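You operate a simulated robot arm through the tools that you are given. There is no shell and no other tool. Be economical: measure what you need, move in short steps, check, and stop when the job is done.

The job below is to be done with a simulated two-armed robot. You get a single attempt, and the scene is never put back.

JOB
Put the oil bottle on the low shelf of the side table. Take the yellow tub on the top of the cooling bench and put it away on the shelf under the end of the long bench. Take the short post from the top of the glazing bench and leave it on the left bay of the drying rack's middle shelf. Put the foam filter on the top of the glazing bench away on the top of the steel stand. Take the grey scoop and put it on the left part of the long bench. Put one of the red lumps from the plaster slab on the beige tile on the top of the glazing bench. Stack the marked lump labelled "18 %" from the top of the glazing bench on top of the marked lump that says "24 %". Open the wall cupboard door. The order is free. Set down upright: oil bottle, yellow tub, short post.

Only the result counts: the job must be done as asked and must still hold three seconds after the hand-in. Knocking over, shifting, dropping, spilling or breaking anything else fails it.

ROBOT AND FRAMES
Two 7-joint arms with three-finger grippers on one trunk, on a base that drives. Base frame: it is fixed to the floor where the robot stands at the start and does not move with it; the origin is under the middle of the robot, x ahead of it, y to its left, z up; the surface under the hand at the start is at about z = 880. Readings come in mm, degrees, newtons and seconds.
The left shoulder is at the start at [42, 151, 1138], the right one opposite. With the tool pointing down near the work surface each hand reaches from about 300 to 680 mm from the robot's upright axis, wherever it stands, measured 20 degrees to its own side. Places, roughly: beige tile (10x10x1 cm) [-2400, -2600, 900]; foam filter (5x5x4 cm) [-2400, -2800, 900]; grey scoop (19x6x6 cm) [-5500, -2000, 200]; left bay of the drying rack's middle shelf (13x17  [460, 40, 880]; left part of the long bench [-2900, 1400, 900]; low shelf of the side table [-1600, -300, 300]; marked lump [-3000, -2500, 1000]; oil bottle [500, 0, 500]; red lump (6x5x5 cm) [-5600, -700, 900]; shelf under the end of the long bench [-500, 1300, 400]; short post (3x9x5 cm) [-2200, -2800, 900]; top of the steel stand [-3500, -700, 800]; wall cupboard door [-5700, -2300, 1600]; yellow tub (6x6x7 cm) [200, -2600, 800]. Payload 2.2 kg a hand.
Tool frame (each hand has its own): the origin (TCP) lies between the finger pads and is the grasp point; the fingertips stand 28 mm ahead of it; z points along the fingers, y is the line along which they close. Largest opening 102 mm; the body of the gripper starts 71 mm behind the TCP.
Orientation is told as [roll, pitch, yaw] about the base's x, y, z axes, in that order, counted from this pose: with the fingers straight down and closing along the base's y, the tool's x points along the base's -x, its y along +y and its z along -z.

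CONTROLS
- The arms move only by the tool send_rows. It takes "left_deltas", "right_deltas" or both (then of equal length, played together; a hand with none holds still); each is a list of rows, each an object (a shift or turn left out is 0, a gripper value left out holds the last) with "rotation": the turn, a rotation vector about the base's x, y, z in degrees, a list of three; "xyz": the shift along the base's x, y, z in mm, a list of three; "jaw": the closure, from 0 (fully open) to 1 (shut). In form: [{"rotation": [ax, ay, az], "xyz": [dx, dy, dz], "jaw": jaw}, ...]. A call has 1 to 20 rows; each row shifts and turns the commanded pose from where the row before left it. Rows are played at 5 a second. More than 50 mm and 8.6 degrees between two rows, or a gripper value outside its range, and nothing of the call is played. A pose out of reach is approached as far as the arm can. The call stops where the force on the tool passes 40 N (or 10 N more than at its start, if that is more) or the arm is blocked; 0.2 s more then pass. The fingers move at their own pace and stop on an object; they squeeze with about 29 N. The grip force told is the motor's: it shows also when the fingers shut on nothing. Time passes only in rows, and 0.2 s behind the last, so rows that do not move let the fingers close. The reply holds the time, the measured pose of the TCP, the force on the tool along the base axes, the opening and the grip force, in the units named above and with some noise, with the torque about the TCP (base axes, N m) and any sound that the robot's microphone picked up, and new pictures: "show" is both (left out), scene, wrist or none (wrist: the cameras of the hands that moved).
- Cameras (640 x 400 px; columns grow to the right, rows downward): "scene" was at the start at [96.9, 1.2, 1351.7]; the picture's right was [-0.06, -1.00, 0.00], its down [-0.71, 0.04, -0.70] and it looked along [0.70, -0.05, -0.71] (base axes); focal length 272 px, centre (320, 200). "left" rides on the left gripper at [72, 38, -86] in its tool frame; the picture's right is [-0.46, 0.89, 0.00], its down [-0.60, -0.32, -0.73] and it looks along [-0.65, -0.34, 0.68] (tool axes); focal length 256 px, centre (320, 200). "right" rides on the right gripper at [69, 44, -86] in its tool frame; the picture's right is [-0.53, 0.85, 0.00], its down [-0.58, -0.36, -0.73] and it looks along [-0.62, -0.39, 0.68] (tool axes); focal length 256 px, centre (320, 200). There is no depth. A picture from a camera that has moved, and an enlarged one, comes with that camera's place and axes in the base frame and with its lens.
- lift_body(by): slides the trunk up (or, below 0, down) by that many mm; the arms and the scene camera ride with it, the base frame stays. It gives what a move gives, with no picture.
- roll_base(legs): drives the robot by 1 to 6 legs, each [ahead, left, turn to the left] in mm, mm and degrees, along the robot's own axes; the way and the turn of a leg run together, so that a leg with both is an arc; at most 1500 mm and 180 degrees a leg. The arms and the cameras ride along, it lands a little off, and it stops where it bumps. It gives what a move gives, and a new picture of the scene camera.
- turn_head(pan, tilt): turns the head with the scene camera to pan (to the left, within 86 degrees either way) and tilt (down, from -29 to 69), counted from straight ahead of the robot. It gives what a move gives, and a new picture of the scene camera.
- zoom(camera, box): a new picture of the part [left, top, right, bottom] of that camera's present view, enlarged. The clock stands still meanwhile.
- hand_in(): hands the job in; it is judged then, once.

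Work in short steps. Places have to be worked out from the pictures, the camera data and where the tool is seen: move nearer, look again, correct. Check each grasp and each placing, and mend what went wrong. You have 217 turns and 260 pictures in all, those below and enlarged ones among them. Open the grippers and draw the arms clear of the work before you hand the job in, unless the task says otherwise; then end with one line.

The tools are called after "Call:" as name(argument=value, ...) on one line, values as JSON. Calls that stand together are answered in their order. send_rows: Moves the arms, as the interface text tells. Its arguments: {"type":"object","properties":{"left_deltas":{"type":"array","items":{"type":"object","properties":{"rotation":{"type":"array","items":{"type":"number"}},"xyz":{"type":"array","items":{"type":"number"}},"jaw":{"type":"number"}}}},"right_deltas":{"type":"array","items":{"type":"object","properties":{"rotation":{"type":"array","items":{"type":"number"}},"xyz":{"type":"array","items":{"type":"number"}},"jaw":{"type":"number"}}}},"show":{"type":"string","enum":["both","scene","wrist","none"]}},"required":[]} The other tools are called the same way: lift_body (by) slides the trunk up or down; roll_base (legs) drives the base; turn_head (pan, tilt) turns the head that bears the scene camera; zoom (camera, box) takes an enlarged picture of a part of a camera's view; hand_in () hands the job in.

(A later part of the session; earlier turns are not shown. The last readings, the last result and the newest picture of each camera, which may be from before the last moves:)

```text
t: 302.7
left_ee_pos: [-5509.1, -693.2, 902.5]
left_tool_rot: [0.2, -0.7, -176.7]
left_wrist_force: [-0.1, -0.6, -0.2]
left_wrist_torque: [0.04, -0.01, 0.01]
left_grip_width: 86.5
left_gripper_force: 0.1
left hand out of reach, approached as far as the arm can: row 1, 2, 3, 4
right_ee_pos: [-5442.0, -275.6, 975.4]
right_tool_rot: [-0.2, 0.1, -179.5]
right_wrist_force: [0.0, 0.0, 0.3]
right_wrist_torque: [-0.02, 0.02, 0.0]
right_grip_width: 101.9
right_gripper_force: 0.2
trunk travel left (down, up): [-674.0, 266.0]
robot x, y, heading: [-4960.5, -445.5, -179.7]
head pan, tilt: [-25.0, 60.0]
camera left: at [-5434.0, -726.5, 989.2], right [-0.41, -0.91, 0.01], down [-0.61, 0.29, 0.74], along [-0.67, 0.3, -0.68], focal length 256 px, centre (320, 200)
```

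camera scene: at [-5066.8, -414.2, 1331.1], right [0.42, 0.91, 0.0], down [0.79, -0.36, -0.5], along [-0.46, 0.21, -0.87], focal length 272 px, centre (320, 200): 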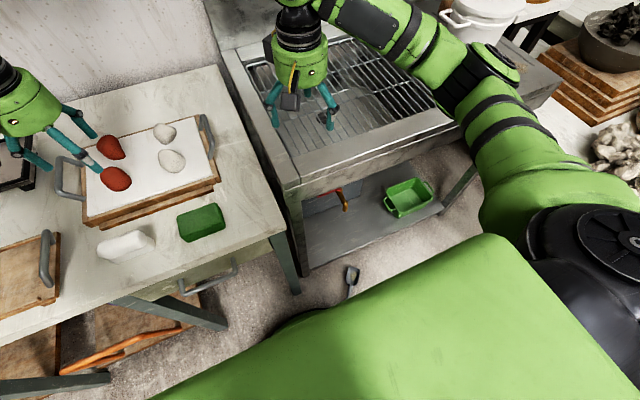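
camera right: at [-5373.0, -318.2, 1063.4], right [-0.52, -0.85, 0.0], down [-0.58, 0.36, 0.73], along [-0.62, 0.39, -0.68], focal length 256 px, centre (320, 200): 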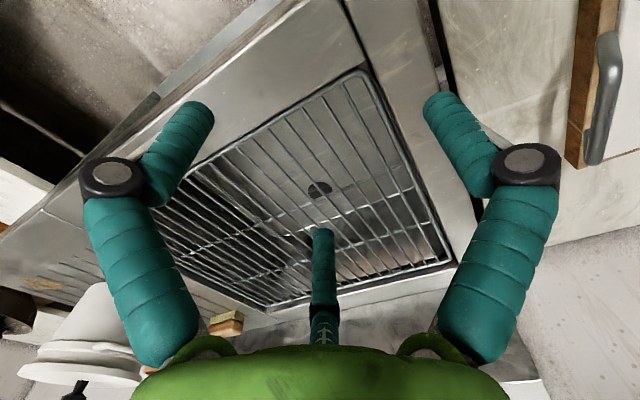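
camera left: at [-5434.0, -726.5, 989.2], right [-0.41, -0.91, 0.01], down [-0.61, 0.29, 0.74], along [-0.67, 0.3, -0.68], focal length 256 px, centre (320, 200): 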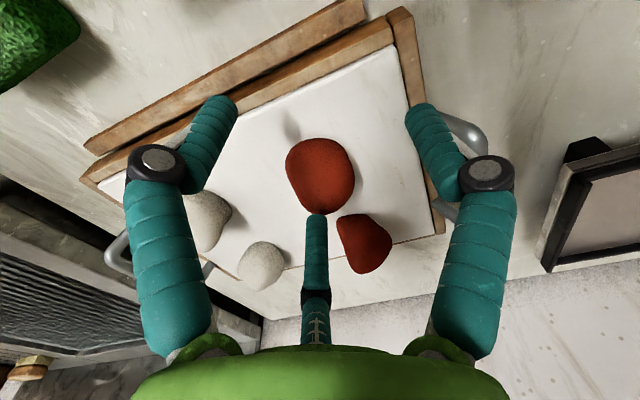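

The left arm's posture limits it here. I'll use the right hand for the lump instead: retract the left hand, back off, and shift south (away from the scoop on the floor).

Call:
send_rows(left_deltas=[{"xyz": [0, 0, 40]}, {"xyz": [0, 0, 40]}, {"xyz": [0, 0, 40]}, {"xyz": [35, 0, 30]}, {"xyz": [40, 0, 0]}, {"xyz": [40, 0, 0]}, {"xyz": [40, 0, 0]}, {"xyz": [40, 0, 0]}, {"xyz": [30, 0, 0]}], show="none")

Call:
roll_base(legs=[[-150, 0, 0], [0, 435, 0]])

```text
t: 304.7
left_ee_pos: [-5282.6, -693.3, 1052.7]
left_tool_rot: [0.1, -0.8, -176.7]
left_wrist_force: [0.1, -1.2, -0.1]
left_wrist_torque: [-0.01, 0.02, 0.04]
left_grip_width: 86.8
left_gripper_force: 0.0
right_ee_pos: [-5441.1, -275.6, 976.7]
right_tool_rot: [-0.2, -0.1, -179.4]
right_wrist_force: [1.0, 1.1, 0.6]
right_wrist_torque: [0.02, 0.02, 0.01]
right_grip_width: 101.7
right_gripper_force: 0.1
trunk travel left (down, up): [-674.0, 266.0]
robot x, y, heading: [-4956.6, -443.7, -179.4]
head pan, tilt: [-25.0, 60.0]
```

```text
t: 308.3
left_ee_pos: [-5127.6, -1124.8, 1053.2]
left_tool_rot: [0.3, -0.7, -176.5]
left_wrist_force: [-0.5, -0.4, 0.2]
left_wrist_torque: [0.05, -0.01, -0.01]
left_grip_width: 86.9
left_gripper_force: 0.1
right_ee_pos: [-5286.4, -708.7, 977.3]
right_tool_rot: [-0.1, 0.1, -179.2]
right_wrist_force: [-0.2, -0.3, -0.5]
right_wrist_torque: [-0.02, 0.02, 0.0]
right_grip_width: 102.0
right_gripper_force: 0.0
trunk travel left (down, up): [-674.0, 266.0]
robot x, y, heading: [-4800.3, -872.6, -179.3]
head pan, tilt: [-25.0, 60.0]
camera scene: at [-4911.1, -845.6, 1331.0], right [0.41, 0.91, 0.0], down [0.79, -0.36, -0.5], along [-0.46, 0.21, -0.87], focal length 272 px, centre (320, 200)
```

scene: 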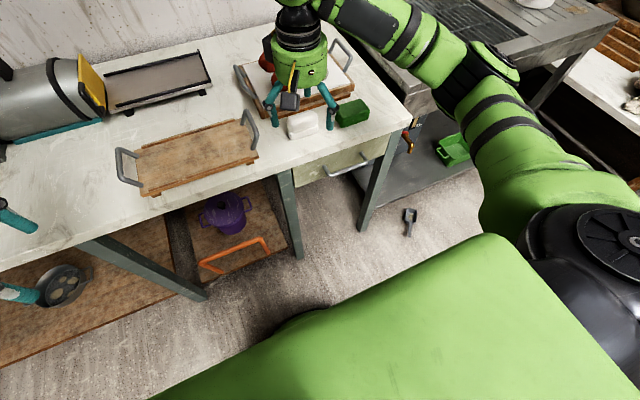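

Call:
roll_base(legs=[[150, 0, 0]])

Call:
send_rows(right_deltas=[{"xyz": [-35, 10, -5], "jaw": 0.15}, {"xyz": [-35, 12, -10]}, {"xyz": [-30, 10, -10]}, {}], show="wrist")

```text
t: 309.7
left_ee_pos: [-5277.3, -1126.3, 1053.8]
left_tool_rot: [0.3, -0.7, -176.4]
left_wrist_force: [-0.5, 0.0, 0.5]
left_wrist_torque: [0.03, -0.03, -0.02]
left_grip_width: 87.1
left_gripper_force: 0.0
right_ee_pos: [-5435.7, -710.9, 976.5]
right_tool_rot: [-0.2, 0.0, -179.1]
right_wrist_force: [-0.1, -0.4, -0.1]
right_wrist_torque: [0.02, 0.0, -0.03]
right_grip_width: 102.2
right_gripper_force: 0.0
trunk travel left (down, up): [-674.0, 266.0]
robot x, y, heading: [-4948.9, -874.2, -179.2]
head pan, tilt: [-25.0, 60.0]
camera scene: at [-5059.9, -847.8, 1331.2], right [0.41, 0.91, 0.0], down [0.79, -0.36, -0.5], along [-0.46, 0.21, -0.87], focal length 272 px, centre (320, 200)
```

scene: 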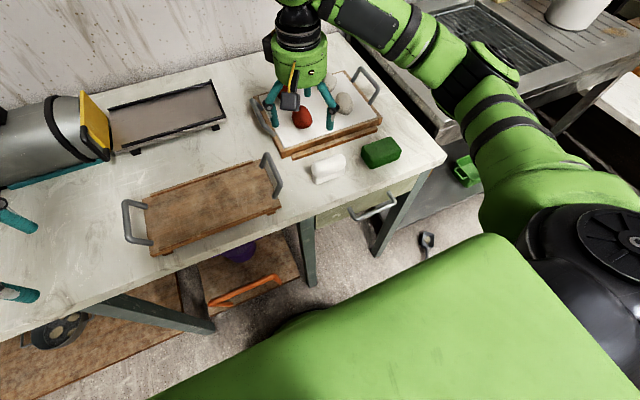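

```text
t: 310.7
left_ee_pos: [-5277.9, -1127.2, 1054.6]
left_tool_rot: [0.4, -0.7, -176.5]
left_wrist_force: [-0.1, -0.3, -0.5]
left_wrist_torque: [0.0, 0.0, -0.01]
left_grip_width: 86.6
left_gripper_force: 0.0
right_ee_pos: [-5538.4, -678.7, 951.6]
right_tool_rot: [-0.1, 0.0, -179.1]
right_wrist_force: [-0.1, -0.3, -0.1]
right_wrist_torque: [0.0, 0.02, 0.02]
right_grip_width: 86.7
right_gripper_force: 0.0
trunk travel left (down, up): [-674.0, 266.0]
robot x, y, heading: [-4947.3, -874.0, -179.6]
head pan, tilt: [-25.0, 60.0]
camera right: at [-5468.9, -720.1, 1038.6], right [-0.52, -0.85, 0.0], down [-0.58, 0.35, 0.73], along [-0.62, 0.38, -0.68], focal length 256 px, centre (320, 200)
```

right: 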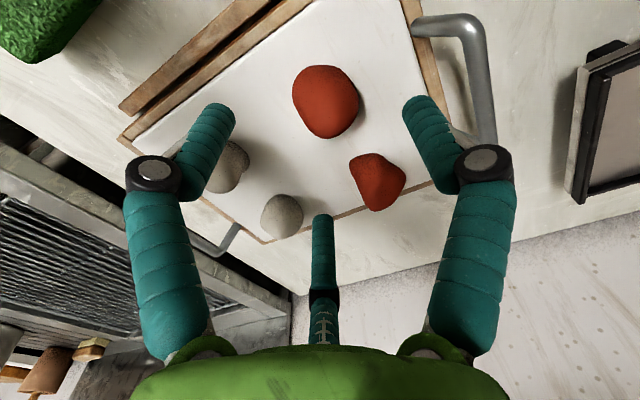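

Lump at (-5549,-676) confirmed. Descend and close gently.

Call:
send_rows(right_deltas=[{"xyz": [-10, 4, -25]}, {"xyz": [0, 0, -30]}, {"xyz": [0, 0, -25]}, {"xyz": [0, 0, -13]}, {"jaw": 0.5}, {"jaw": 0.55}, {"jaw": 0.55}], show="wrist")

```text
t: 312.3
left_ee_pos: [-5277.8, -1127.7, 1053.4]
left_tool_rot: [0.3, -0.7, -176.5]
left_wrist_force: [0.1, 0.8, 0.1]
left_wrist_torque: [-0.02, 0.0, -0.04]
left_grip_width: 86.5
left_gripper_force: 0.1
right_ee_pos: [-5546.3, -675.1, 858.6]
right_tool_rot: [-0.2, 0.2, -179.2]
right_wrist_force: [0.8, 0.4, -1.3]
right_wrist_torque: [0.05, 0.0, 0.01]
right_grip_width: 46.4
right_gripper_force: 0.3
trunk travel left (down, up): [-674.0, 266.0]
robot x, y, heading: [-4948.9, -873.1, -179.5]
head pan, tilt: [-25.0, 60.0]
camera right: at [-5478.2, -716.7, 945.4], right [-0.52, -0.85, 0.0], down [-0.58, 0.35, 0.73], along [-0.62, 0.38, -0.68], focal length 256 px, centre (320, 200)
```

right: 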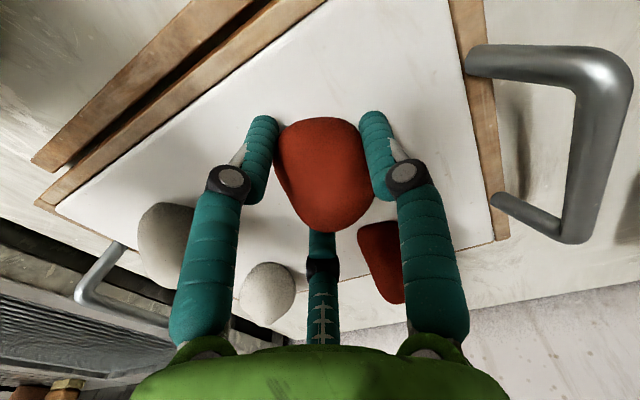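

Not gripped yet (commanded width reached). Close further.

Call:
send_rows(right_deltas=[{"jaw": 0.7}, {"jaw": 0.75}, {"xyz": [0, 0, 15]}, {"xyz": [0, 0, 30]}, {"xyz": [0, 0, 40]}], show="wrist")

```text
t: 313.5
left_ee_pos: [-5277.8, -1127.5, 1053.7]
left_tool_rot: [0.3, -0.7, -176.5]
left_wrist_force: [0.8, -0.1, 0.3]
left_wrist_torque: [0.01, 0.01, 0.01]
left_grip_width: 86.7
left_gripper_force: 0.1
right_ee_pos: [-5545.9, -674.3, 943.0]
right_tool_rot: [-0.1, 0.1, -179.2]
right_wrist_force: [0.0, 0.3, -2.5]
right_wrist_torque: [0.03, 0.05, 0.01]
right_grip_width: 44.7
right_gripper_force: 30.0
trunk travel left (down, up): [-674.0, 266.0]
robot x, y, heading: [-4951.7, -872.2, -179.2]
head pan, tilt: [-25.0, 60.0]
camera right: at [-5477.2, -716.1, 1030.2], right [-0.52, -0.85, 0.0], down [-0.58, 0.35, 0.73], along [-0.62, 0.38, -0.68], focal length 256 px, centre (320, 200)
```

right: 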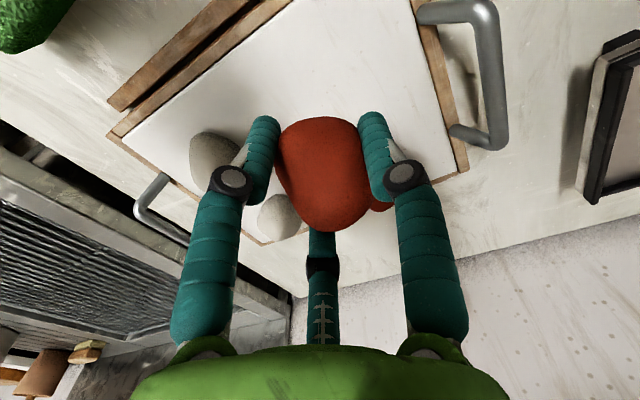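

Lump held. Raise and retract the right hand, back off and shift north so the left hand can take the scoop by its handle from the floor.

Call:
send_rows(right_deltas=[{"xyz": [0, 0, 40]}, {"xyz": [20, 0, 40]}, {"xyz": [40, 0, 20]}, {"xyz": [40, 0, 0]}, {"xyz": [40, 0, 0]}, {"xyz": [40, 0, 0]}, {"xyz": [20, 0, 0]}], left_deltas=[{}, {}, {"jaw": 0}, {}, {}, {}, {}], show="none")

Call:
turn_head(pan=10, tilt=60)

Call:
roll_base(legs=[[-200, 0, 0], [0, -830, 0]])

```text
t: 315.1
left_ee_pos: [-5278.6, -1128.2, 1053.4]
left_tool_rot: [0.3, -0.7, -176.5]
left_wrist_force: [-0.2, -0.4, -0.4]
left_wrist_torque: [-0.01, -0.02, -0.01]
left_grip_width: 101.8
left_gripper_force: 0.1
right_ee_pos: [-5346.9, -675.3, 1042.7]
right_tool_rot: [-0.1, 0.1, -179.2]
right_wrist_force: [0.2, 0.0, -3.2]
right_wrist_torque: [0.01, 0.01, 0.01]
right_grip_width: 44.8
right_gripper_force: 28.8
trunk travel left (down, up): [-674.0, 266.0]
robot x, y, heading: [-4949.0, -873.3, -179.4]
head pan, tilt: [-25.0, 60.0]
```

```text
t: 316.1
left_ee_pos: [-5277.2, -1126.7, 1052.9]
left_tool_rot: [0.3, -0.7, -176.5]
left_wrist_force: [-0.1, 0.2, -1.5]
left_wrist_torque: [0.03, -0.02, -0.01]
left_grip_width: 101.9
left_gripper_force: 0.0
right_ee_pos: [-5347.5, -675.2, 1041.5]
right_tool_rot: [-0.2, 0.1, -179.1]
right_wrist_force: [-1.2, -0.6, -0.3]
right_wrist_torque: [-0.04, 0.02, -0.01]
right_grip_width: 44.5
right_gripper_force: 29.2
trunk travel left (down, up): [-674.0, 266.0]
robot x, y, heading: [-4950.7, -874.8, -179.4]
head pan, tilt: [10.0, 60.0]
camera scene: at [-5066.5, -887.4, 1331.0], right [-0.18, 0.98, 0.0], down [0.85, 0.16, -0.5], along [-0.49, -0.09, -0.87], focal length 272 px, centre (320, 200)
```

scene: 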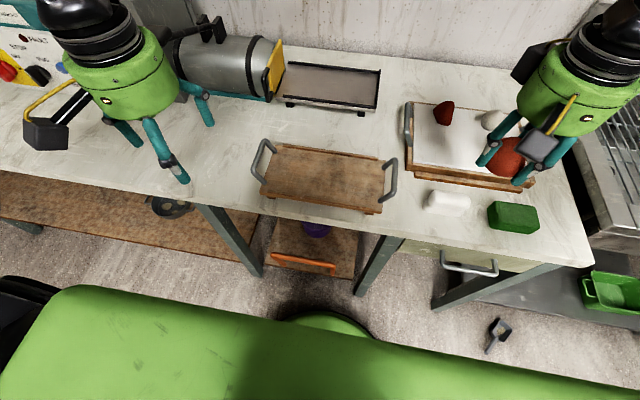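

```text
t: 321.7
left_ee_pos: [-5088.5, -300.3, 1052.6]
left_tool_rot: [0.3, -0.7, -176.1]
left_wrist_force: [0.4, -0.4, 0.3]
left_wrist_torque: [0.01, -0.01, -0.01]
left_grip_width: 101.9
left_gripper_force: 0.0
right_ee_pos: [-5161.2, 151.0, 1042.7]
right_tool_rot: [-0.2, 0.1, -178.7]
right_wrist_force: [-0.4, 1.1, -1.4]
right_wrist_torque: [0.02, -0.03, 0.03]
right_grip_width: 44.4
right_gripper_force: 29.0
trunk travel left (down, up): [-674.0, 266.0]
robot x, y, heading: [-4763.1, -42.4, -178.8]
head pan, tilt: [10.0, 60.0]
camera scene: at [-4878.8, -59.2, 1331.0], right [-0.19, 0.98, 0.0], down [0.85, 0.17, -0.5], along [-0.49, -0.1, -0.87], focal length 272 px, centre (320, 200)
```

scene: 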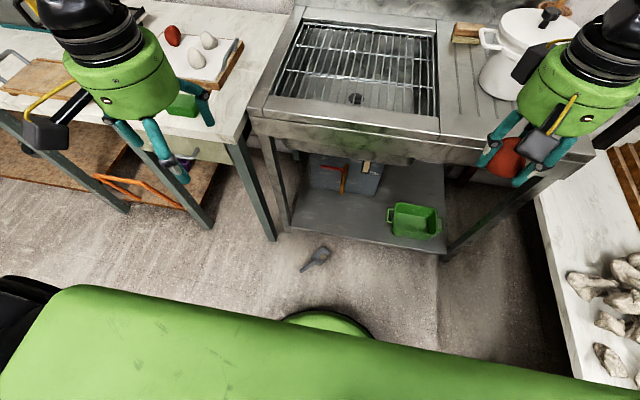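

Zoom on the scoop.

Call:
zoom(camera="scene", box=[272, 230, 368, 290])

```text
6.67 times, centred on (320, 260) of scene
camera zoom: at [-4878.8, -59.2, 1331.0], right [-0.19, 0.98, 0.0], down [0.85, 0.17, -0.5], along [-0.49, -0.1, -0.87], focal length 1812 px, centre (320, -200)
```

zoom: 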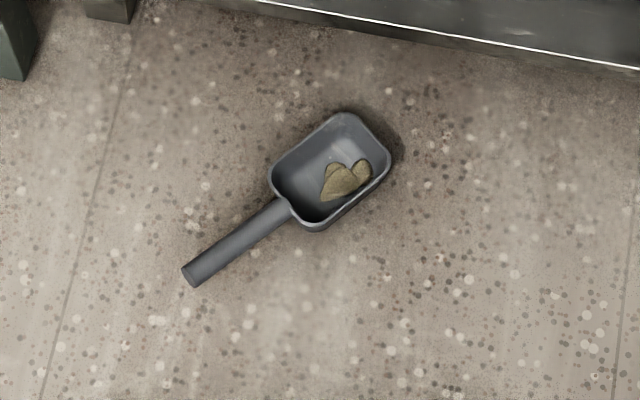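

Contents intact. Handle runs (-5208,-217)→(-5265,-161), axis 136°. To keep the right elbow off the clay bench I shift south 220 and turn right 31°, then lower the trunk.

Call:
roll_base(legs=[[0, 222, 0], [0, 0, -31]])

Call:
lift_body(by=-400)

Call:
lift_body(by=-260)

```text
t: 324.9
left_ee_pos: [-5167.4, -318.9, 1052.8]
left_tool_rot: [0.4, -0.7, 153.3]
left_wrist_force: [0.2, 0.7, -0.1]
left_wrist_torque: [0.01, 0.0, 0.01]
left_grip_width: 101.9
left_gripper_force: 0.0
right_ee_pos: [-5002.5, 108.1, 1041.2]
right_tool_rot: [-0.3, 0.1, 150.8]
right_wrist_force: [0.1, 0.0, -1.4]
right_wrist_torque: [0.01, 0.01, 0.0]
right_grip_width: 44.2
right_gripper_force: 29.0
trunk travel left (down, up): [-674.0, 266.0]
robot x, y, heading: [-4758.8, -266.4, 150.7]
head pan, tilt: [10.0, 60.0]
camera scene: at [-4865.5, -217.0, 1331.0], right [0.33, 0.94, 0.0], down [0.82, -0.29, -0.5], along [-0.47, 0.17, -0.87], focal length 272 px, centre (320, 200)
```

scene: 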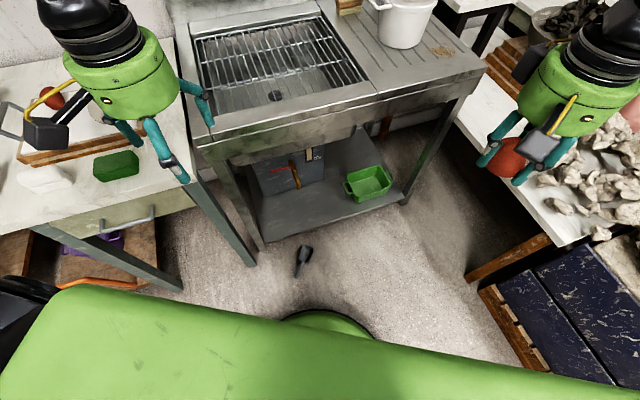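

```text
t: 328.7
left_ee_pos: [-5168.6, -317.5, 652.6]
left_tool_rot: [0.3, -0.7, 153.4]
left_wrist_force: [-0.7, 0.7, -1.0]
left_wrist_torque: [-0.01, 0.0, -0.02]
left_grip_width: 101.9
left_gripper_force: 0.0
right_ee_pos: [-5002.6, 107.6, 642.5]
right_tool_rot: [-0.2, 0.2, 150.8]
right_wrist_force: [-1.0, -0.4, -0.8]
right_wrist_torque: [0.01, 0.0, 0.0]
right_grip_width: 44.2
right_gripper_force: 29.2
trunk travel left (down, up): [-274.0, 666.0]
robot x, y, heading: [-4758.9, -264.8, 150.5]
head pan, tilt: [10.0, 60.0]
```

```text
t: 331.4
left_ee_pos: [-5168.4, -318.4, 392.7]
left_tool_rot: [0.2, -0.7, 153.4]
left_wrist_force: [0.4, 0.0, 0.1]
left_wrist_torque: [0.02, -0.03, 0.03]
left_grip_width: 101.9
left_gripper_force: 0.1
right_ee_pos: [-5002.7, 108.1, 381.4]
right_tool_rot: [-0.2, 0.2, 150.8]
right_wrist_force: [-0.6, -0.3, -1.8]
right_wrist_torque: [0.0, 0.02, 0.01]
right_grip_width: 44.6
right_gripper_force: 28.6
trunk travel left (down, up): [-14.0, 926.0]
robot x, y, heading: [-4757.0, -268.3, 150.5]
head pan, tilt: [10.0, 60.0]
```

Move the left hand above the scoop's handle, yaw 136°, and look.

Call:
send_rows(left_deltas=[{"xyz": [-10, 17, -30], "rotation": [0, 0, -3]}, {"xyz": [-10, 17, -30], "rotation": [0, 0, -3]}, {"xyz": [-10, 17, -30], "rotation": [0, 0, -3]}, {"xyz": [-10, 17, -30], "rotation": [0, 0, -3]}, {"xyz": [-10, 17, -30], "rotation": [0, 0, -3]}, {"xyz": [-10, 17, -30], "rotation": [0, 0, -2.4]}, {"xyz": [-10, 17, -30]}, {"xyz": [-7, 18, -15]}, {"jaw": 0.4}], show="wrist")

```text
t: 333.4
left_ee_pos: [-5241.5, -197.7, 181.1]
left_tool_rot: [0.3, -0.7, 136.0]
left_wrist_force: [0.6, -0.4, 0.3]
left_wrist_torque: [0.0, 0.02, 0.02]
left_grip_width: 61.3
left_gripper_force: 0.1
left hand out of reach, approached as far as the arm can: row 8
right_ee_pos: [-5002.4, 107.0, 382.7]
right_tool_rot: [-0.3, 0.1, 150.9]
right_wrist_force: [-0.3, -0.2, -1.3]
right_wrist_torque: [0.01, -0.05, -0.01]
right_grip_width: 44.3
right_gripper_force: 29.2
trunk travel left (down, up): [-14.0, 926.0]
robot x, y, heading: [-4756.6, -264.0, 150.2]
head pan, tilt: [10.0, 60.0]
camera left: at [-5215.0, -276.3, 267.2], right [-0.95, -0.31, 0.01], down [-0.21, 0.64, 0.74], along [-0.24, 0.7, -0.68], focal length 256 px, centre (320, 200)
```

left: 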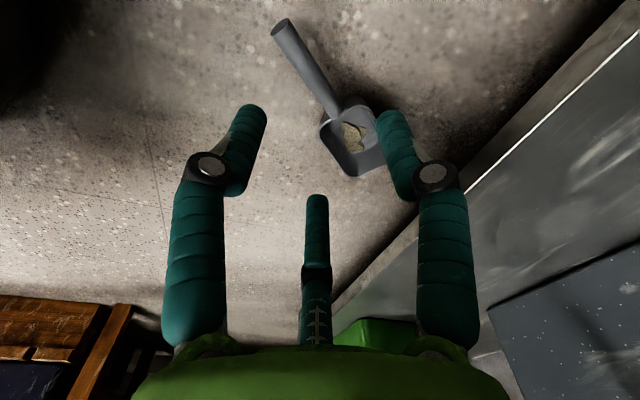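

Handle located at (-5207,-215)→(-5268,-166). Drive 60 closer, then position above the handle and descend.

Call:
roll_base(legs=[[60, 0, 0]])

Call:
send_rows(left_deltas=[{"xyz": [25, -9, 0]}, {"xyz": [25, -9, 0]}, {"xyz": [0, 0, -35]}, {}], show="wrist")

```text
t: 334.4
left_ee_pos: [-5294.3, -169.5, 180.8]
left_tool_rot: [0.2, -0.8, 136.0]
left_wrist_force: [-0.2, -0.3, 0.0]
left_wrist_torque: [0.01, -0.02, -0.03]
left_grip_width: 61.2
left_gripper_force: 0.0
right_ee_pos: [-5055.2, 137.1, 382.5]
right_tool_rot: [-0.2, 0.2, 150.8]
right_wrist_force: [-0.7, -0.5, -1.7]
right_wrist_torque: [-0.01, -0.01, -0.01]
right_grip_width: 44.5
right_gripper_force: 29.2
trunk travel left (down, up): [-14.0, 926.0]
robot x, y, heading: [-4811.7, -234.1, 150.7]
head pan, tilt: [10.0, 60.0]
camera scene: at [-4917.4, -187.8, 671.0], right [0.33, 0.94, 0.0], down [0.82, -0.29, -0.5], along [-0.47, 0.17, -0.87], focal length 272 px, centre (320, 200)
```

scene: 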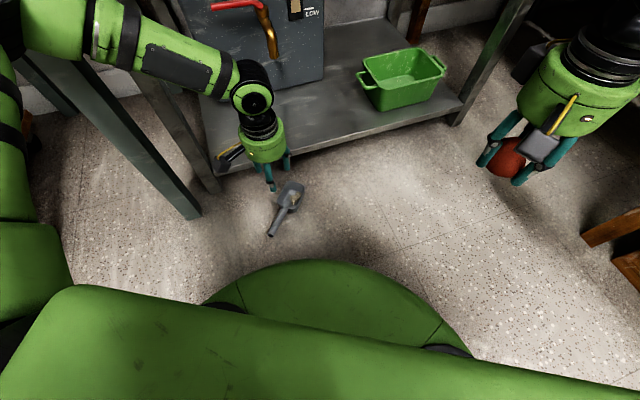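

```text
t: 335.4
left_ee_pos: [-5243.6, -195.0, 151.8]
left_tool_rot: [0.1, -0.8, 136.0]
left_wrist_force: [1.1, 0.3, -0.2]
left_wrist_torque: [0.01, 0.02, 0.0]
left_grip_width: 61.1
left_gripper_force: 0.0
left hand out of reach, approached as far as the arm can: row 3
right_ee_pos: [-5054.5, 135.9, 382.8]
right_tool_rot: [-0.2, 0.2, 150.8]
right_wrist_force: [-0.5, -0.1, -2.0]
right_wrist_torque: [0.01, 0.02, -0.02]
right_grip_width: 44.1
right_gripper_force: 29.7
trunk travel left (down, up): [-14.0, 926.0]
robot x, y, heading: [-4810.4, -237.2, 150.6]
head pan, tilt: [10.0, 60.0]
camera left: at [-5217.0, -272.2, 238.4], right [-0.95, -0.31, 0.01], down [-0.21, 0.64, 0.74], along [-0.24, 0.7, -0.67], focal length 256 px, centre (320, 200)
```

left: 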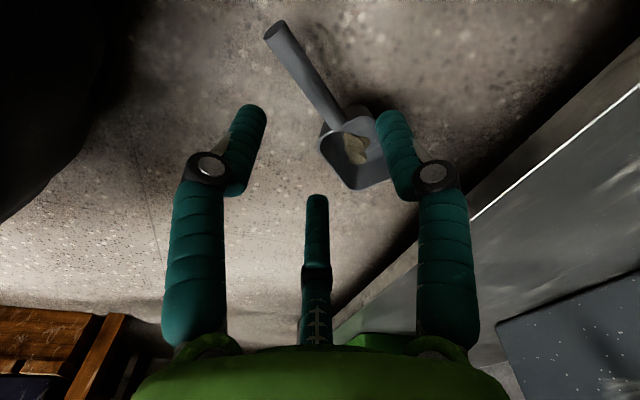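

The left arm is stuck in an awkward posture. I raise it, back off into open floor, and stretch it out to the side to reset the elbow.

Call:
send_rows(left_deltas=[{"xyz": [0, 0, 40], "jaw": 0}, {"xyz": [0, 0, 40]}, {"xyz": [0, 0, 40]}, {"xyz": [0, 0, 40]}, {"xyz": [20, -20, 40]}], show="none")

Call:
roll_base(legs=[[-550, 0, 0]])

Call:
send_rows(left_deltas=[{"xyz": [-40, -20, 20], "rotation": [0, 0, 3]}, {"xyz": [-40, -20, 20], "rotation": [0, 0, 3]}, {"xyz": [-35, -30, 20], "rotation": [0, 0, 3]}, {"xyz": [-30, -35, 20], "rotation": [0, 0, 3]}, {"xyz": [-30, -35, 20], "rotation": [0, 0, 3]}, {"xyz": [-30, -35, 0], "rotation": [0, 0, 0]}, {"xyz": [-30, -35, 0]}, {"xyz": [-30, -35, 0]}, {"xyz": [-30, -35, 0]}], show="scene")

```text
t: 336.6
left_ee_pos: [-5222.5, -214.3, 351.7]
left_tool_rot: [0.1, -0.6, 136.0]
left_wrist_force: [1.3, -0.1, -0.6]
left_wrist_torque: [0.04, -0.03, -0.05]
left_grip_width: 102.0
left_gripper_force: 0.0
right_ee_pos: [-5055.4, 136.6, 381.7]
right_tool_rot: [-0.3, 0.1, 150.7]
right_wrist_force: [0.7, 0.9, -1.8]
right_wrist_torque: [-0.05, -0.02, 0.0]
right_grip_width: 44.4
right_gripper_force: 29.5
trunk travel left (down, up): [-14.0, 926.0]
robot x, y, heading: [-4811.6, -237.5, 150.2]
head pan, tilt: [10.0, 60.0]
```

```text
t: 339.7
left_ee_pos: [-4741.4, -485.2, 351.8]
left_tool_rot: [0.2, -0.7, 136.1]
left_wrist_force: [0.3, 0.7, 0.9]
left_wrist_torque: [-0.01, -0.04, 0.01]
left_grip_width: 102.0
left_gripper_force: 0.0
right_ee_pos: [-4574.1, -135.1, 382.4]
right_tool_rot: [-0.2, 0.0, 150.9]
right_wrist_force: [-0.4, -1.0, -1.9]
right_wrist_torque: [-0.01, -0.03, 0.0]
right_grip_width: 44.2
right_gripper_force: 29.0
trunk travel left (down, up): [-14.0, 926.0]
robot x, y, heading: [-4329.6, -505.8, 150.9]
head pan, tilt: [10.0, 60.0]
camera scene: at [-4435.9, -458.6, 671.0], right [0.33, 0.94, 0.0], down [0.82, -0.29, -0.5], along [-0.47, 0.16, -0.87], focal length 272 px, centre (320, 200)
```

scene: 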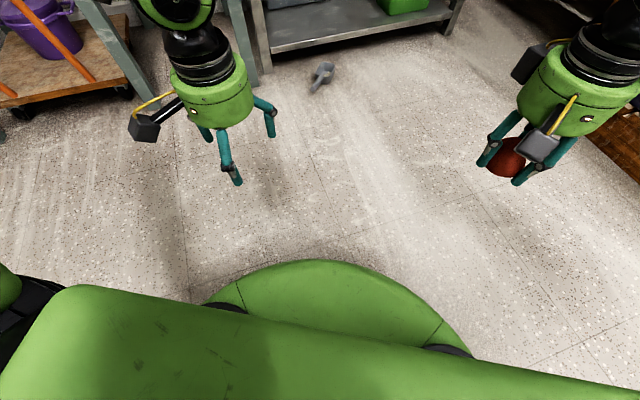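

```text
refused: row 3 steps farther than a row can; nothing moved
```

Retry with smaller steps.

Call:
send_rows(left_deltas=[{"xyz": [-31, -17, 15], "rotation": [0, 0, 2]}, {"xyz": [-31, -17, 15], "rotation": [0, 0, 2]}, {"xyz": [-31, -17, 15], "rotation": [0, 0, 2]}, {"xyz": [-31, -17, 15], "rotation": [0, 0, 2]}, {"xyz": [-31, -17, 15], "rotation": [0, 0, 2]}, {"xyz": [-31, -17, 15], "rotation": [0, 0, 2]}, {"xyz": [-31, -17, 15], "rotation": [0, 0, 2]}, {"xyz": [-31, -17, 0]}, {"xyz": [-20, -15, 0]}, {"xyz": [-20, -15, 0]}], show="none")

Call:
turn_head(pan=40, tilt=30)

```text
t: 341.9
left_ee_pos: [-5030.0, -650.1, 457.2]
left_tool_rot: [0.2, -0.7, 150.2]
left_wrist_force: [0.6, 0.5, -0.1]
left_wrist_torque: [-0.02, 0.02, 0.0]
left_grip_width: 102.1
left_gripper_force: 0.0
right_ee_pos: [-4574.1, -134.8, 382.3]
right_tool_rot: [-0.1, 0.1, 151.1]
right_wrist_force: [-0.1, 0.9, -0.7]
right_wrist_torque: [0.02, -0.02, -0.02]
right_grip_width: 44.1
right_gripper_force: 28.8
trunk travel left (down, up): [-14.0, 926.0]
robot x, y, heading: [-4332.9, -502.1, 150.8]
head pan, tilt: [10.0, 60.0]
```

```text
t: 342.9
left_ee_pos: [-5029.7, -650.2, 457.2]
left_tool_rot: [0.1, -0.6, 150.2]
left_wrist_force: [0.3, -0.4, 0.4]
left_wrist_torque: [-0.03, -0.01, -0.01]
left_grip_width: 102.1
left_gripper_force: 0.1
right_ee_pos: [-4575.6, -133.7, 382.2]
right_tool_rot: [-0.2, 0.1, 151.0]
right_wrist_force: [0.2, -0.7, -2.5]
right_wrist_torque: [-0.03, 0.02, 0.03]
right_grip_width: 44.4
right_gripper_force: 28.9
trunk travel left (down, up): [-14.0, 926.0]
robot x, y, heading: [-4329.1, -503.2, 150.5]
head pan, tilt: [40.0, 30.0]
camera scene: at [-4461.8, -497.4, 713.1], right [-0.19, 0.98, 0.0], down [0.49, 0.09, -0.87], along [-0.85, -0.16, -0.5], focal length 272 px, centre (320, 200)
```

scene: 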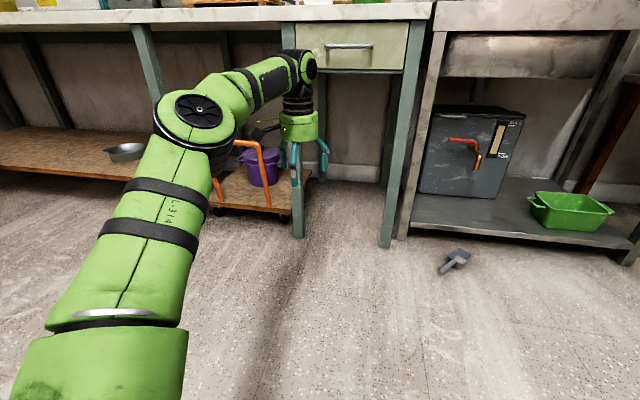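

Extended reach works when the target is well to the left. I retract a bit, turn to heading 115° and shift so the scoop lies ~35° left.

Call:
send_rows(left_deltas=[{"xyz": [33, 2, 0]}, {"xyz": [33, 2, 0]}, {"xyz": [33, 2, 0]}, {"xyz": [33, 2, 0]}, {"xyz": [33, 3, 0]}], show="none")

Call:
roll_base(legs=[[0, 0, -35.5], [190, 356, 0]])

```text
t: 344.1
left_ee_pos: [-4864.1, -640.2, 457.3]
left_tool_rot: [0.3, -0.6, 150.3]
left_wrist_force: [-0.3, -0.1, -0.5]
left_wrist_torque: [0.0, 0.01, -0.02]
left_grip_width: 102.2
left_gripper_force: 0.0
right_ee_pos: [-4574.3, -133.8, 382.9]
right_tool_rot: [-0.1, 0.2, 151.0]
right_wrist_force: [-0.4, -0.6, -1.2]
right_wrist_torque: [0.03, -0.03, 0.02]
right_grip_width: 44.4
right_gripper_force: 28.6
trunk travel left (down, up): [-14.0, 926.0]
robot x, y, heading: [-4329.5, -502.2, 150.9]
head pan, tilt: [40.0, 30.0]
```

```text
t: 348.3
left_ee_pos: [-5244.7, -281.6, 457.6]
left_tool_rot: [0.3, -0.7, 114.3]
left_wrist_force: [0.3, -0.2, 0.0]
left_wrist_torque: [0.01, -0.03, 0.02]
left_grip_width: 101.9
left_gripper_force: 0.1
right_ee_pos: [-4712.9, -42.7, 382.8]
right_tool_rot: [-0.2, 0.1, 115.2]
right_wrist_force: [-0.1, -0.1, -1.1]
right_wrist_torque: [-0.02, 0.02, 0.02]
right_grip_width: 44.5
right_gripper_force: 29.4
trunk travel left (down, up): [-14.0, 926.0]
robot x, y, heading: [-4730.3, -485.6, 114.9]
head pan, tilt: [40.0, 30.0]
camera scene: at [-4833.8, -402.0, 713.1], right [0.42, 0.91, 0.0], down [0.45, -0.21, -0.87], along [-0.78, 0.37, -0.5], focal length 272 px, centre (320, 200)
```

scene: 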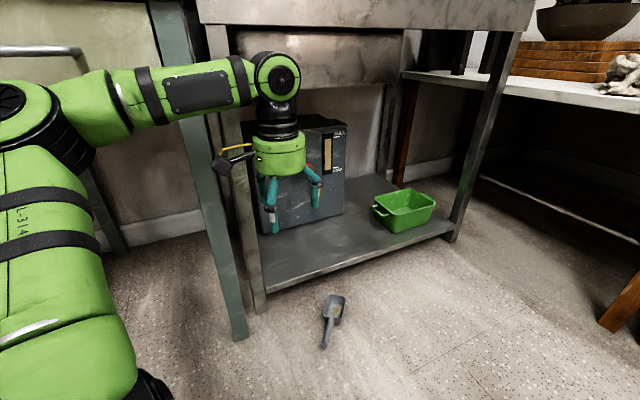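

Rotate the hand to 136° and lower over the handle.

Call:
send_rows(left_deltas=[{"xyz": [0, 16, -20], "rotation": [0, 0, 4], "jaw": 0.4}, {"xyz": [0, 16, -35], "rotation": [0, 0, 4]}, {"xyz": [0, 16, -35], "rotation": [0, 0, 4]}, {"xyz": [0, 16, -40], "rotation": [0, 0, 4]}, {"xyz": [1, 16, -40], "rotation": [0, 0, 4]}, {"xyz": [0, 15, -40], "rotation": [0, 0, 1.7]}, {"xyz": [0, 0, -40]}, {"xyz": [0, 0, -40]}, {"xyz": [0, 0, -30]}, {}], show="wrist")

```text
t: 350.5
left_ee_pos: [-5243.6, -186.0, 137.2]
left_tool_rot: [0.2, -0.7, 136.1]
left_wrist_force: [0.7, 0.9, -0.7]
left_wrist_torque: [-0.02, 0.01, 0.0]
left_grip_width: 61.1
left_gripper_force: 0.0
right_ee_pos: [-4712.8, -43.4, 382.5]
right_tool_rot: [-0.3, 0.1, 115.2]
right_wrist_force: [0.0, 0.1, -0.8]
right_wrist_torque: [0.01, -0.01, 0.01]
right_grip_width: 44.2
right_gripper_force: 29.0
trunk travel left (down, up): [-14.0, 926.0]
robot x, y, heading: [-4737.1, -485.3, 115.0]
head pan, tilt: [40.0, 30.0]
camera left: at [-5216.3, -264.2, 222.9], right [-0.95, -0.32, 0.01], down [-0.21, 0.64, 0.74], along [-0.24, 0.7, -0.68], focal length 256 px, centre (320, 200)
```

left: 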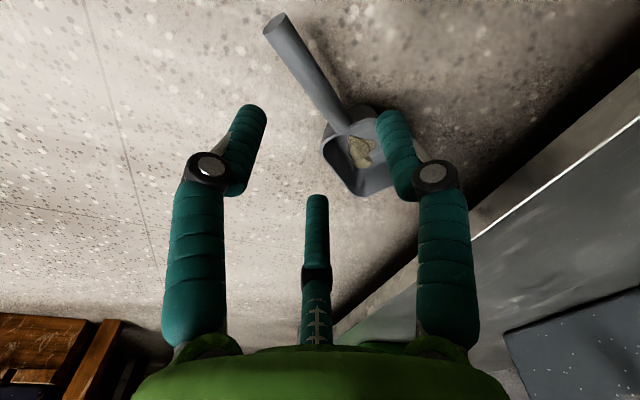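

Shift 14 mm toward the handle end, rotate +6°, descend to z≈42 and close.

Call:
send_rows(left_deltas=[{"xyz": [11.5, -8, -20], "rotation": [0, 0, 6]}, {"xyz": [0, 0, -30]}, {"xyz": [0, 0, -25]}, {"xyz": [0, 0, -19]}, {}, {"jaw": 0.9}, {"jaw": 0.95}, {"jaw": 0.95}], show="wrist")

```text
t: 352.3
left_ee_pos: [-5226.4, -224.0, 93.8]
left_tool_rot: [0.2, -0.7, 142.1]
left_wrist_force: [0.8, -0.3, 0.1]
left_wrist_torque: [-0.04, -0.02, 0.0]
left_grip_width: 5.0
left_gripper_force: 0.0
left hand out of reach, approached as far as the arm can: row 2, 3, 4
right_ee_pos: [-4713.3, -42.2, 383.4]
right_tool_rot: [-0.2, 0.1, 115.2]
right_wrist_force: [0.1, 0.0, -2.2]
right_wrist_torque: [0.01, 0.01, -0.02]
right_grip_width: 44.4
right_gripper_force: 29.4
trunk travel left (down, up): [-14.0, 926.0]
robot x, y, heading: [-4730.3, -488.8, 114.6]
head pan, tilt: [40.0, 30.0]
camera left: at [-5192.0, -298.3, 180.0], right [-0.91, -0.41, 0.01], down [-0.27, 0.62, 0.74], along [-0.31, 0.67, -0.67], focal length 256 px, centre (320, 200)
```

left: 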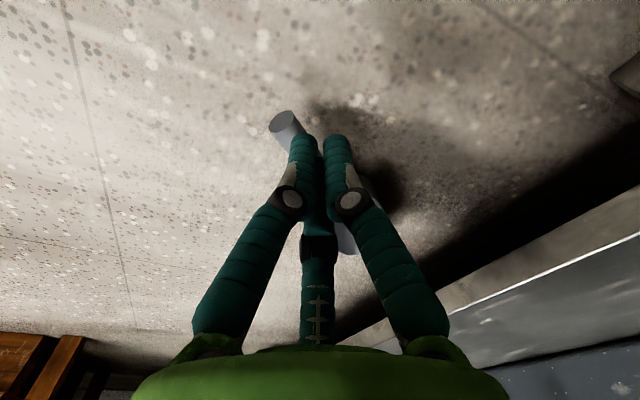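

The left arm cannot get lower there. One more try: raise, move the base closer so the target lies more to the left, and try again.

Call:
send_rows(left_deltas=[{"xyz": [0, 0, 30], "jaw": 0.4}, {"xyz": [0, 0, 30]}, {"xyz": [0, 0, 20]}], show="none")

Call:
roll_base(legs=[[110, -90, 0]])

```text
t: 353.1
left_ee_pos: [-5227.2, -224.6, 174.9]
left_tool_rot: [0.2, -0.7, 142.3]
left_wrist_force: [-0.5, -0.8, -0.8]
left_wrist_torque: [0.01, -0.01, 0.02]
left_grip_width: 61.1
left_gripper_force: 0.1
right_ee_pos: [-4713.0, -43.4, 382.2]
right_tool_rot: [-0.3, 0.1, 115.2]
right_wrist_force: [0.5, 0.6, -1.9]
right_wrist_torque: [-0.04, -0.02, -0.02]
right_grip_width: 44.5
right_gripper_force: 28.9
trunk travel left (down, up): [-14.0, 926.0]
robot x, y, heading: [-4732.8, -487.9, 115.0]
head pan, tilt: [40.0, 30.0]
```

```text
t: 354.4
left_ee_pos: [-5193.5, -88.0, 174.2]
left_tool_rot: [0.3, -0.6, 142.3]
left_wrist_force: [0.5, -0.5, -0.3]
left_wrist_torque: [0.02, -0.02, 0.01]
left_grip_width: 61.3
left_gripper_force: 0.0
right_ee_pos: [-4680.3, 93.8, 382.3]
right_tool_rot: [-0.2, 0.1, 115.3]
right_wrist_force: [0.6, -0.7, -1.1]
right_wrist_torque: [0.02, 0.01, 0.01]
right_grip_width: 44.4
right_gripper_force: 29.3
trunk travel left (down, up): [-14.0, 926.0]
robot x, y, heading: [-4698.7, -346.4, 115.0]
head pan, tilt: [40.0, 30.0]
camera scene: at [-4799.7, -265.1, 713.1], right [0.42, 0.91, 0.0], down [0.45, -0.21, -0.87], along [-0.79, 0.37, -0.5], focal length 272 px, centre (320, 200)
```

scene: 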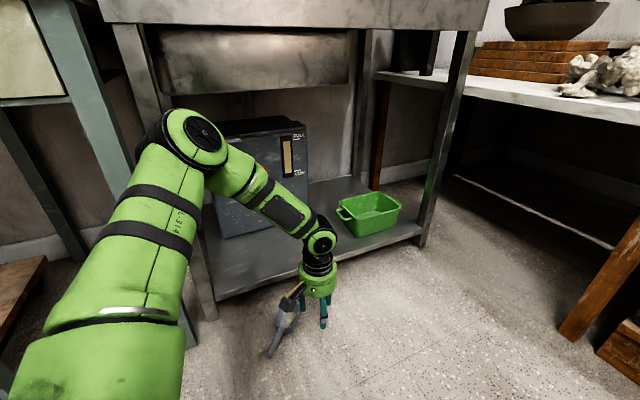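

Call:
send_rows(left_deltas=[{"xyz": [-12, -35, 0]}, {"xyz": [-13, -35, 0]}, {"xyz": [-13, -36, -5]}, {"xyz": [0, 0, -30]}, {"xyz": [0, 0, -30]}, {"xyz": [0, 0, -30]}, {"xyz": [0, 0, -30]}, {}], show="wrist")

```text
t: 356.2
left_ee_pos: [-5231.8, -194.3, 58.4]
left_tool_rot: [0.4, -0.8, 142.3]
left_wrist_force: [-0.5, 0.1, -0.2]
left_wrist_torque: [0.0, -0.01, -0.03]
left_grip_width: 61.3
left_gripper_force: 0.0
left hand out of reach, approached as far as the arm can: row 7
right_ee_pos: [-4679.2, 94.5, 382.6]
right_tool_rot: [-0.1, 0.1, 115.3]
right_wrist_force: [0.8, -0.6, -2.3]
right_wrist_torque: [-0.03, -0.02, -0.01]
right_grip_width: 44.3
right_gripper_force: 29.2
trunk travel left (down, up): [-14.0, 926.0]
robot x, y, heading: [-4701.1, -347.9, 115.1]
head pan, tilt: [40.0, 30.0]
camera left: at [-5196.8, -268.5, 145.1], right [-0.91, -0.42, 0.01], down [-0.27, 0.62, 0.74], along [-0.31, 0.67, -0.68], focal length 256 px, centre (320, 200)
```

left: 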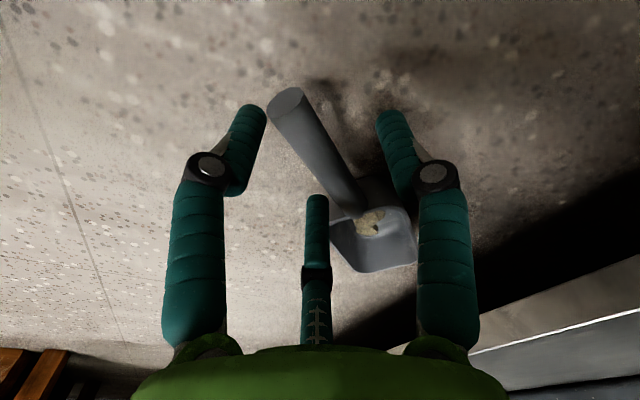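

Now it reaches. Lower the trunk the last 13 mm and close on the handle.

Call:
lift_body(by=-13)

Call:
send_rows(left_deltas=[{"jaw": 0.85}, {"jaw": 0.95}, {"jaw": 0.95}, {}], show="wrist")

```text
t: 356.8
left_ee_pos: [-5232.4, -194.0, 45.5]
left_tool_rot: [0.2, -0.8, 142.2]
left_wrist_force: [-0.6, 0.3, -0.5]
left_wrist_torque: [0.01, 0.03, -0.02]
left_grip_width: 61.1
left_gripper_force: 0.1
right_ee_pos: [-4678.8, 94.1, 370.9]
right_tool_rot: [-0.2, 0.1, 115.3]
right_wrist_force: [0.8, 0.2, -1.2]
right_wrist_torque: [-0.05, 0.0, 0.0]
right_grip_width: 44.3
right_gripper_force: 29.3
trunk travel left (down, up): [-1.0, 939.0]
robot x, y, heading: [-4701.4, -347.5, 114.7]
head pan, tilt: [40.0, 30.0]
```

```text
t: 357.8
left_ee_pos: [-5232.0, -193.6, 46.2]
left_tool_rot: [0.3, -0.9, 142.2]
left_wrist_force: [-0.6, -0.2, 0.4]
left_wrist_torque: [-0.01, -0.01, 0.0]
left_grip_width: 25.8
left_gripper_force: 29.0
right_ee_pos: [-4679.5, 94.5, 368.6]
right_tool_rot: [-0.2, 0.1, 115.3]
right_wrist_force: [0.1, 0.2, -1.4]
right_wrist_torque: [0.02, -0.03, -0.02]
right_grip_width: 44.5
right_gripper_force: 29.1
trunk travel left (down, up): [-1.0, 939.0]
robot x, y, heading: [-4696.6, -348.0, 115.1]
head pan, tilt: [40.0, 30.0]
camera left: at [-5196.7, -268.6, 132.4], right [-0.91, -0.42, 0.01], down [-0.27, 0.62, 0.74], along [-0.31, 0.67, -0.68], focal length 256 px, centre (320, 200)
```

left: 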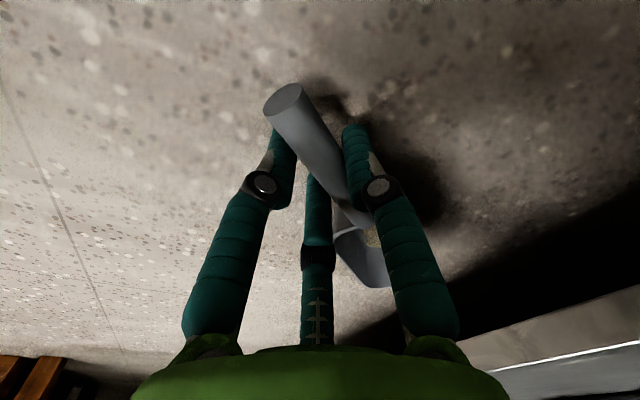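

Handle gripped (19 mm). Lift with the trunk and check.

Call:
lift_body(by=120)

Call:
zoom(camera="left", box=[0, 0, 640, 400])

```text
t: 359.3
left_ee_pos: [-5232.6, -194.5, 165.9]
left_tool_rot: [0.3, -0.7, 142.2]
left_wrist_force: [0.3, 0.0, -0.6]
left_wrist_torque: [-0.02, -0.05, -0.03]
left_grip_width: 25.8
left_gripper_force: 29.2
right_ee_pos: [-4678.9, 94.2, 490.5]
right_tool_rot: [-0.3, 0.1, 115.3]
right_wrist_force: [-0.7, 0.0, -2.2]
right_wrist_torque: [0.01, -0.03, -0.01]
right_grip_width: 44.4
right_gripper_force: 29.0
trunk travel left (down, up): [-121.0, 819.0]
robot x, y, heading: [-4694.1, -348.2, 115.2]
head pan, tilt: [40.0, 30.0]
```

```text
1.00 times, centred on (320, 200) of left (not enlarged: the box is as wide or as high as the picture)
camera zoom: at [-5196.7, -268.6, 252.2], right [-0.91, -0.42, 0.01], down [-0.27, 0.62, 0.74], along [-0.31, 0.67, -0.68], focal length 256 px, centre (320, 200)
```

zoom: 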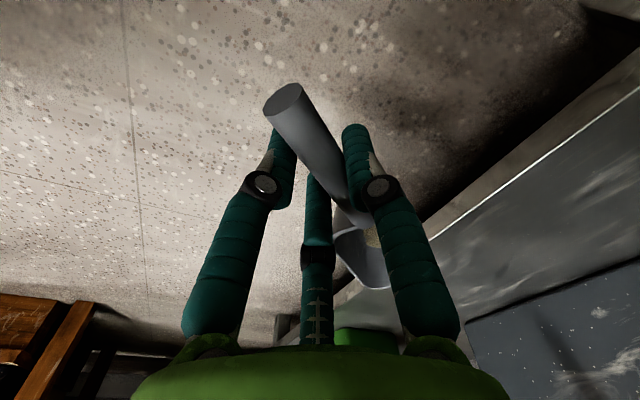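

Solid grip. Back off, raise the trunk, and head for the long bench through the aisle north of the stand.

Call:
roll_base(legs=[[-300, 0, 0]])

Call:
lift_body(by=400)

Call:
lift_body(by=220)

Call:
turn_head(pan=30, tilt=25)

Call:
roll_base(legs=[[0, 0, -60], [0, 0, -55], [0, 680, 0]])

```text
t: 361.4
left_ee_pos: [-5103.8, -466.8, 164.7]
left_tool_rot: [0.4, -0.8, 142.2]
left_wrist_force: [0.4, 0.0, -0.4]
left_wrist_torque: [-0.01, -0.07, -0.01]
left_grip_width: 25.9
left_gripper_force: 28.9
right_ee_pos: [-4551.9, -178.2, 489.1]
right_tool_rot: [-0.2, 0.2, 115.4]
right_wrist_force: [0.5, -0.1, -1.4]
right_wrist_torque: [-0.02, 0.0, -0.02]
right_grip_width: 44.5
right_gripper_force: 28.8
trunk travel left (down, up): [-121.0, 819.0]
robot x, y, heading: [-4567.5, -619.9, 115.0]
head pan, tilt: [40.0, 30.0]
camera scene: at [-4671.9, -538.4, 820.1], right [0.42, 0.91, 0.0], down [0.45, -0.21, -0.87], along [-0.79, 0.37, -0.5], focal length 272 px, centre (320, 200)
```

scene: 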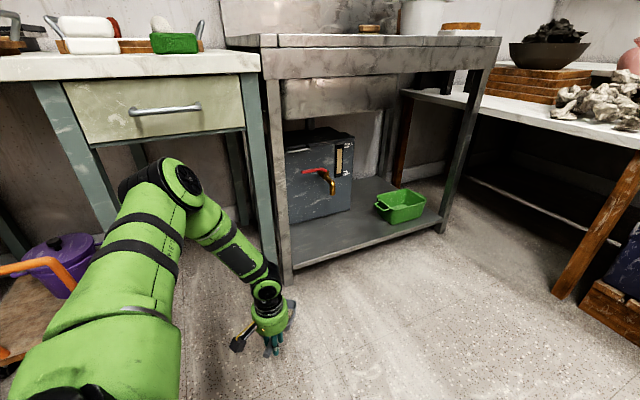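

```text
t: 365.2
left_ee_pos: [-5104.4, -467.3, 565.9]
left_tool_rot: [0.3, -0.7, 142.2]
left_wrist_force: [0.0, -0.1, -0.8]
left_wrist_torque: [-0.04, -0.05, -0.03]
left_grip_width: 25.7
left_gripper_force: 28.5
right_ee_pos: [-4550.5, -178.5, 889.2]
right_tool_rot: [-0.1, 0.0, 115.3]
right_wrist_force: [-0.7, -0.3, -2.2]
right_wrist_torque: [-0.03, 0.03, -0.01]
right_grip_width: 44.5
right_gripper_force: 28.4
trunk travel left (down, up): [-521.0, 419.0]
robot x, y, heading: [-4572.2, -620.7, 114.9]
head pan, tilt: [40.0, 30.0]
```

```text
t: 367.6
left_ee_pos: [-5104.0, -467.3, 785.8]
left_tool_rot: [0.4, -0.7, 142.1]
left_wrist_force: [0.1, 0.0, 0.4]
left_wrist_torque: [0.0, -0.06, -0.02]
left_grip_width: 26.3
left_gripper_force: 29.3
right_ee_pos: [-4551.6, -178.7, 1108.6]
right_tool_rot: [-0.2, 0.1, 115.3]
right_wrist_force: [0.6, 0.4, -1.5]
right_wrist_torque: [0.02, -0.01, 0.04]
right_grip_width: 44.3
right_gripper_force: 29.6
trunk travel left (down, up): [-741.0, 199.0]
robot x, y, heading: [-4570.5, -620.6, 115.0]
head pan, tilt: [40.0, 30.0]
```

```text
t: 368.3
left_ee_pos: [-5104.8, -467.0, 786.4]
left_tool_rot: [0.2, -0.8, 142.2]
left_wrist_force: [-0.8, 0.0, -0.9]
left_wrist_torque: [-0.01, -0.01, -0.02]
left_grip_width: 25.5
left_gripper_force: 29.0
right_ee_pos: [-4550.6, -178.1, 1108.2]
right_tool_rot: [-0.3, 0.1, 115.3]
right_wrist_force: [-0.6, 0.0, -1.3]
right_wrist_torque: [-0.01, 0.03, -0.04]
right_grip_width: 44.7
right_gripper_force: 29.2
trunk travel left (down, up): [-741.0, 199.0]
robot x, y, heading: [-4569.9, -622.3, 115.1]
head pan, tilt: [30.0, 25.0]
camera scene: at [-4665.6, -523.6, 1448.1], right [0.57, 0.82, 0.0], down [0.35, -0.24, -0.91], along [-0.74, 0.52, -0.42], focal length 272 px, centre (320, 200)
```

scene: 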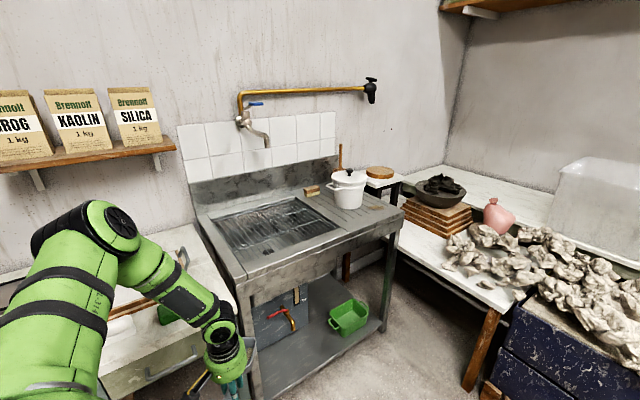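

```text
t: 377.2
left_ee_pos: [-4200.6, 480.9, 786.0]
left_tool_rot: [0.3, -0.8, 27.0]
left_wrist_force: [-0.9, -0.1, -0.2]
left_wrist_torque: [-0.01, 0.04, 0.03]
left_grip_width: 25.7
left_gripper_force: 29.1
right_ee_pos: [-4174.9, -143.3, 1109.3]
right_tool_rot: [-0.1, 0.1, 0.1]
right_wrist_force: [0.1, -0.7, -1.2]
right_wrist_torque: [0.02, 0.0, 0.01]
right_grip_width: 44.2
right_gripper_force: 29.1
trunk travel left (down, up): [-741.0, 199.0]
robot x, y, heading: [-4567.9, 65.4, -0.2]
head pan, tilt: [30.0, 25.0]
camera scene: at [-4437.9, 108.6, 1448.1], right [0.5, -0.87, 0.0], down [-0.37, -0.21, -0.91], along [0.79, 0.45, -0.42], focal length 272 px, centre (320, 200)
```

scene: 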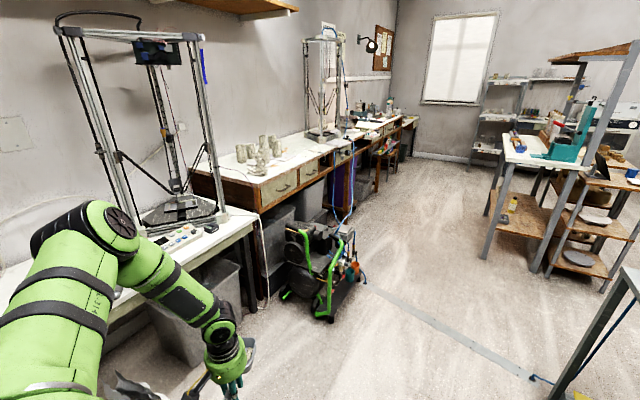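

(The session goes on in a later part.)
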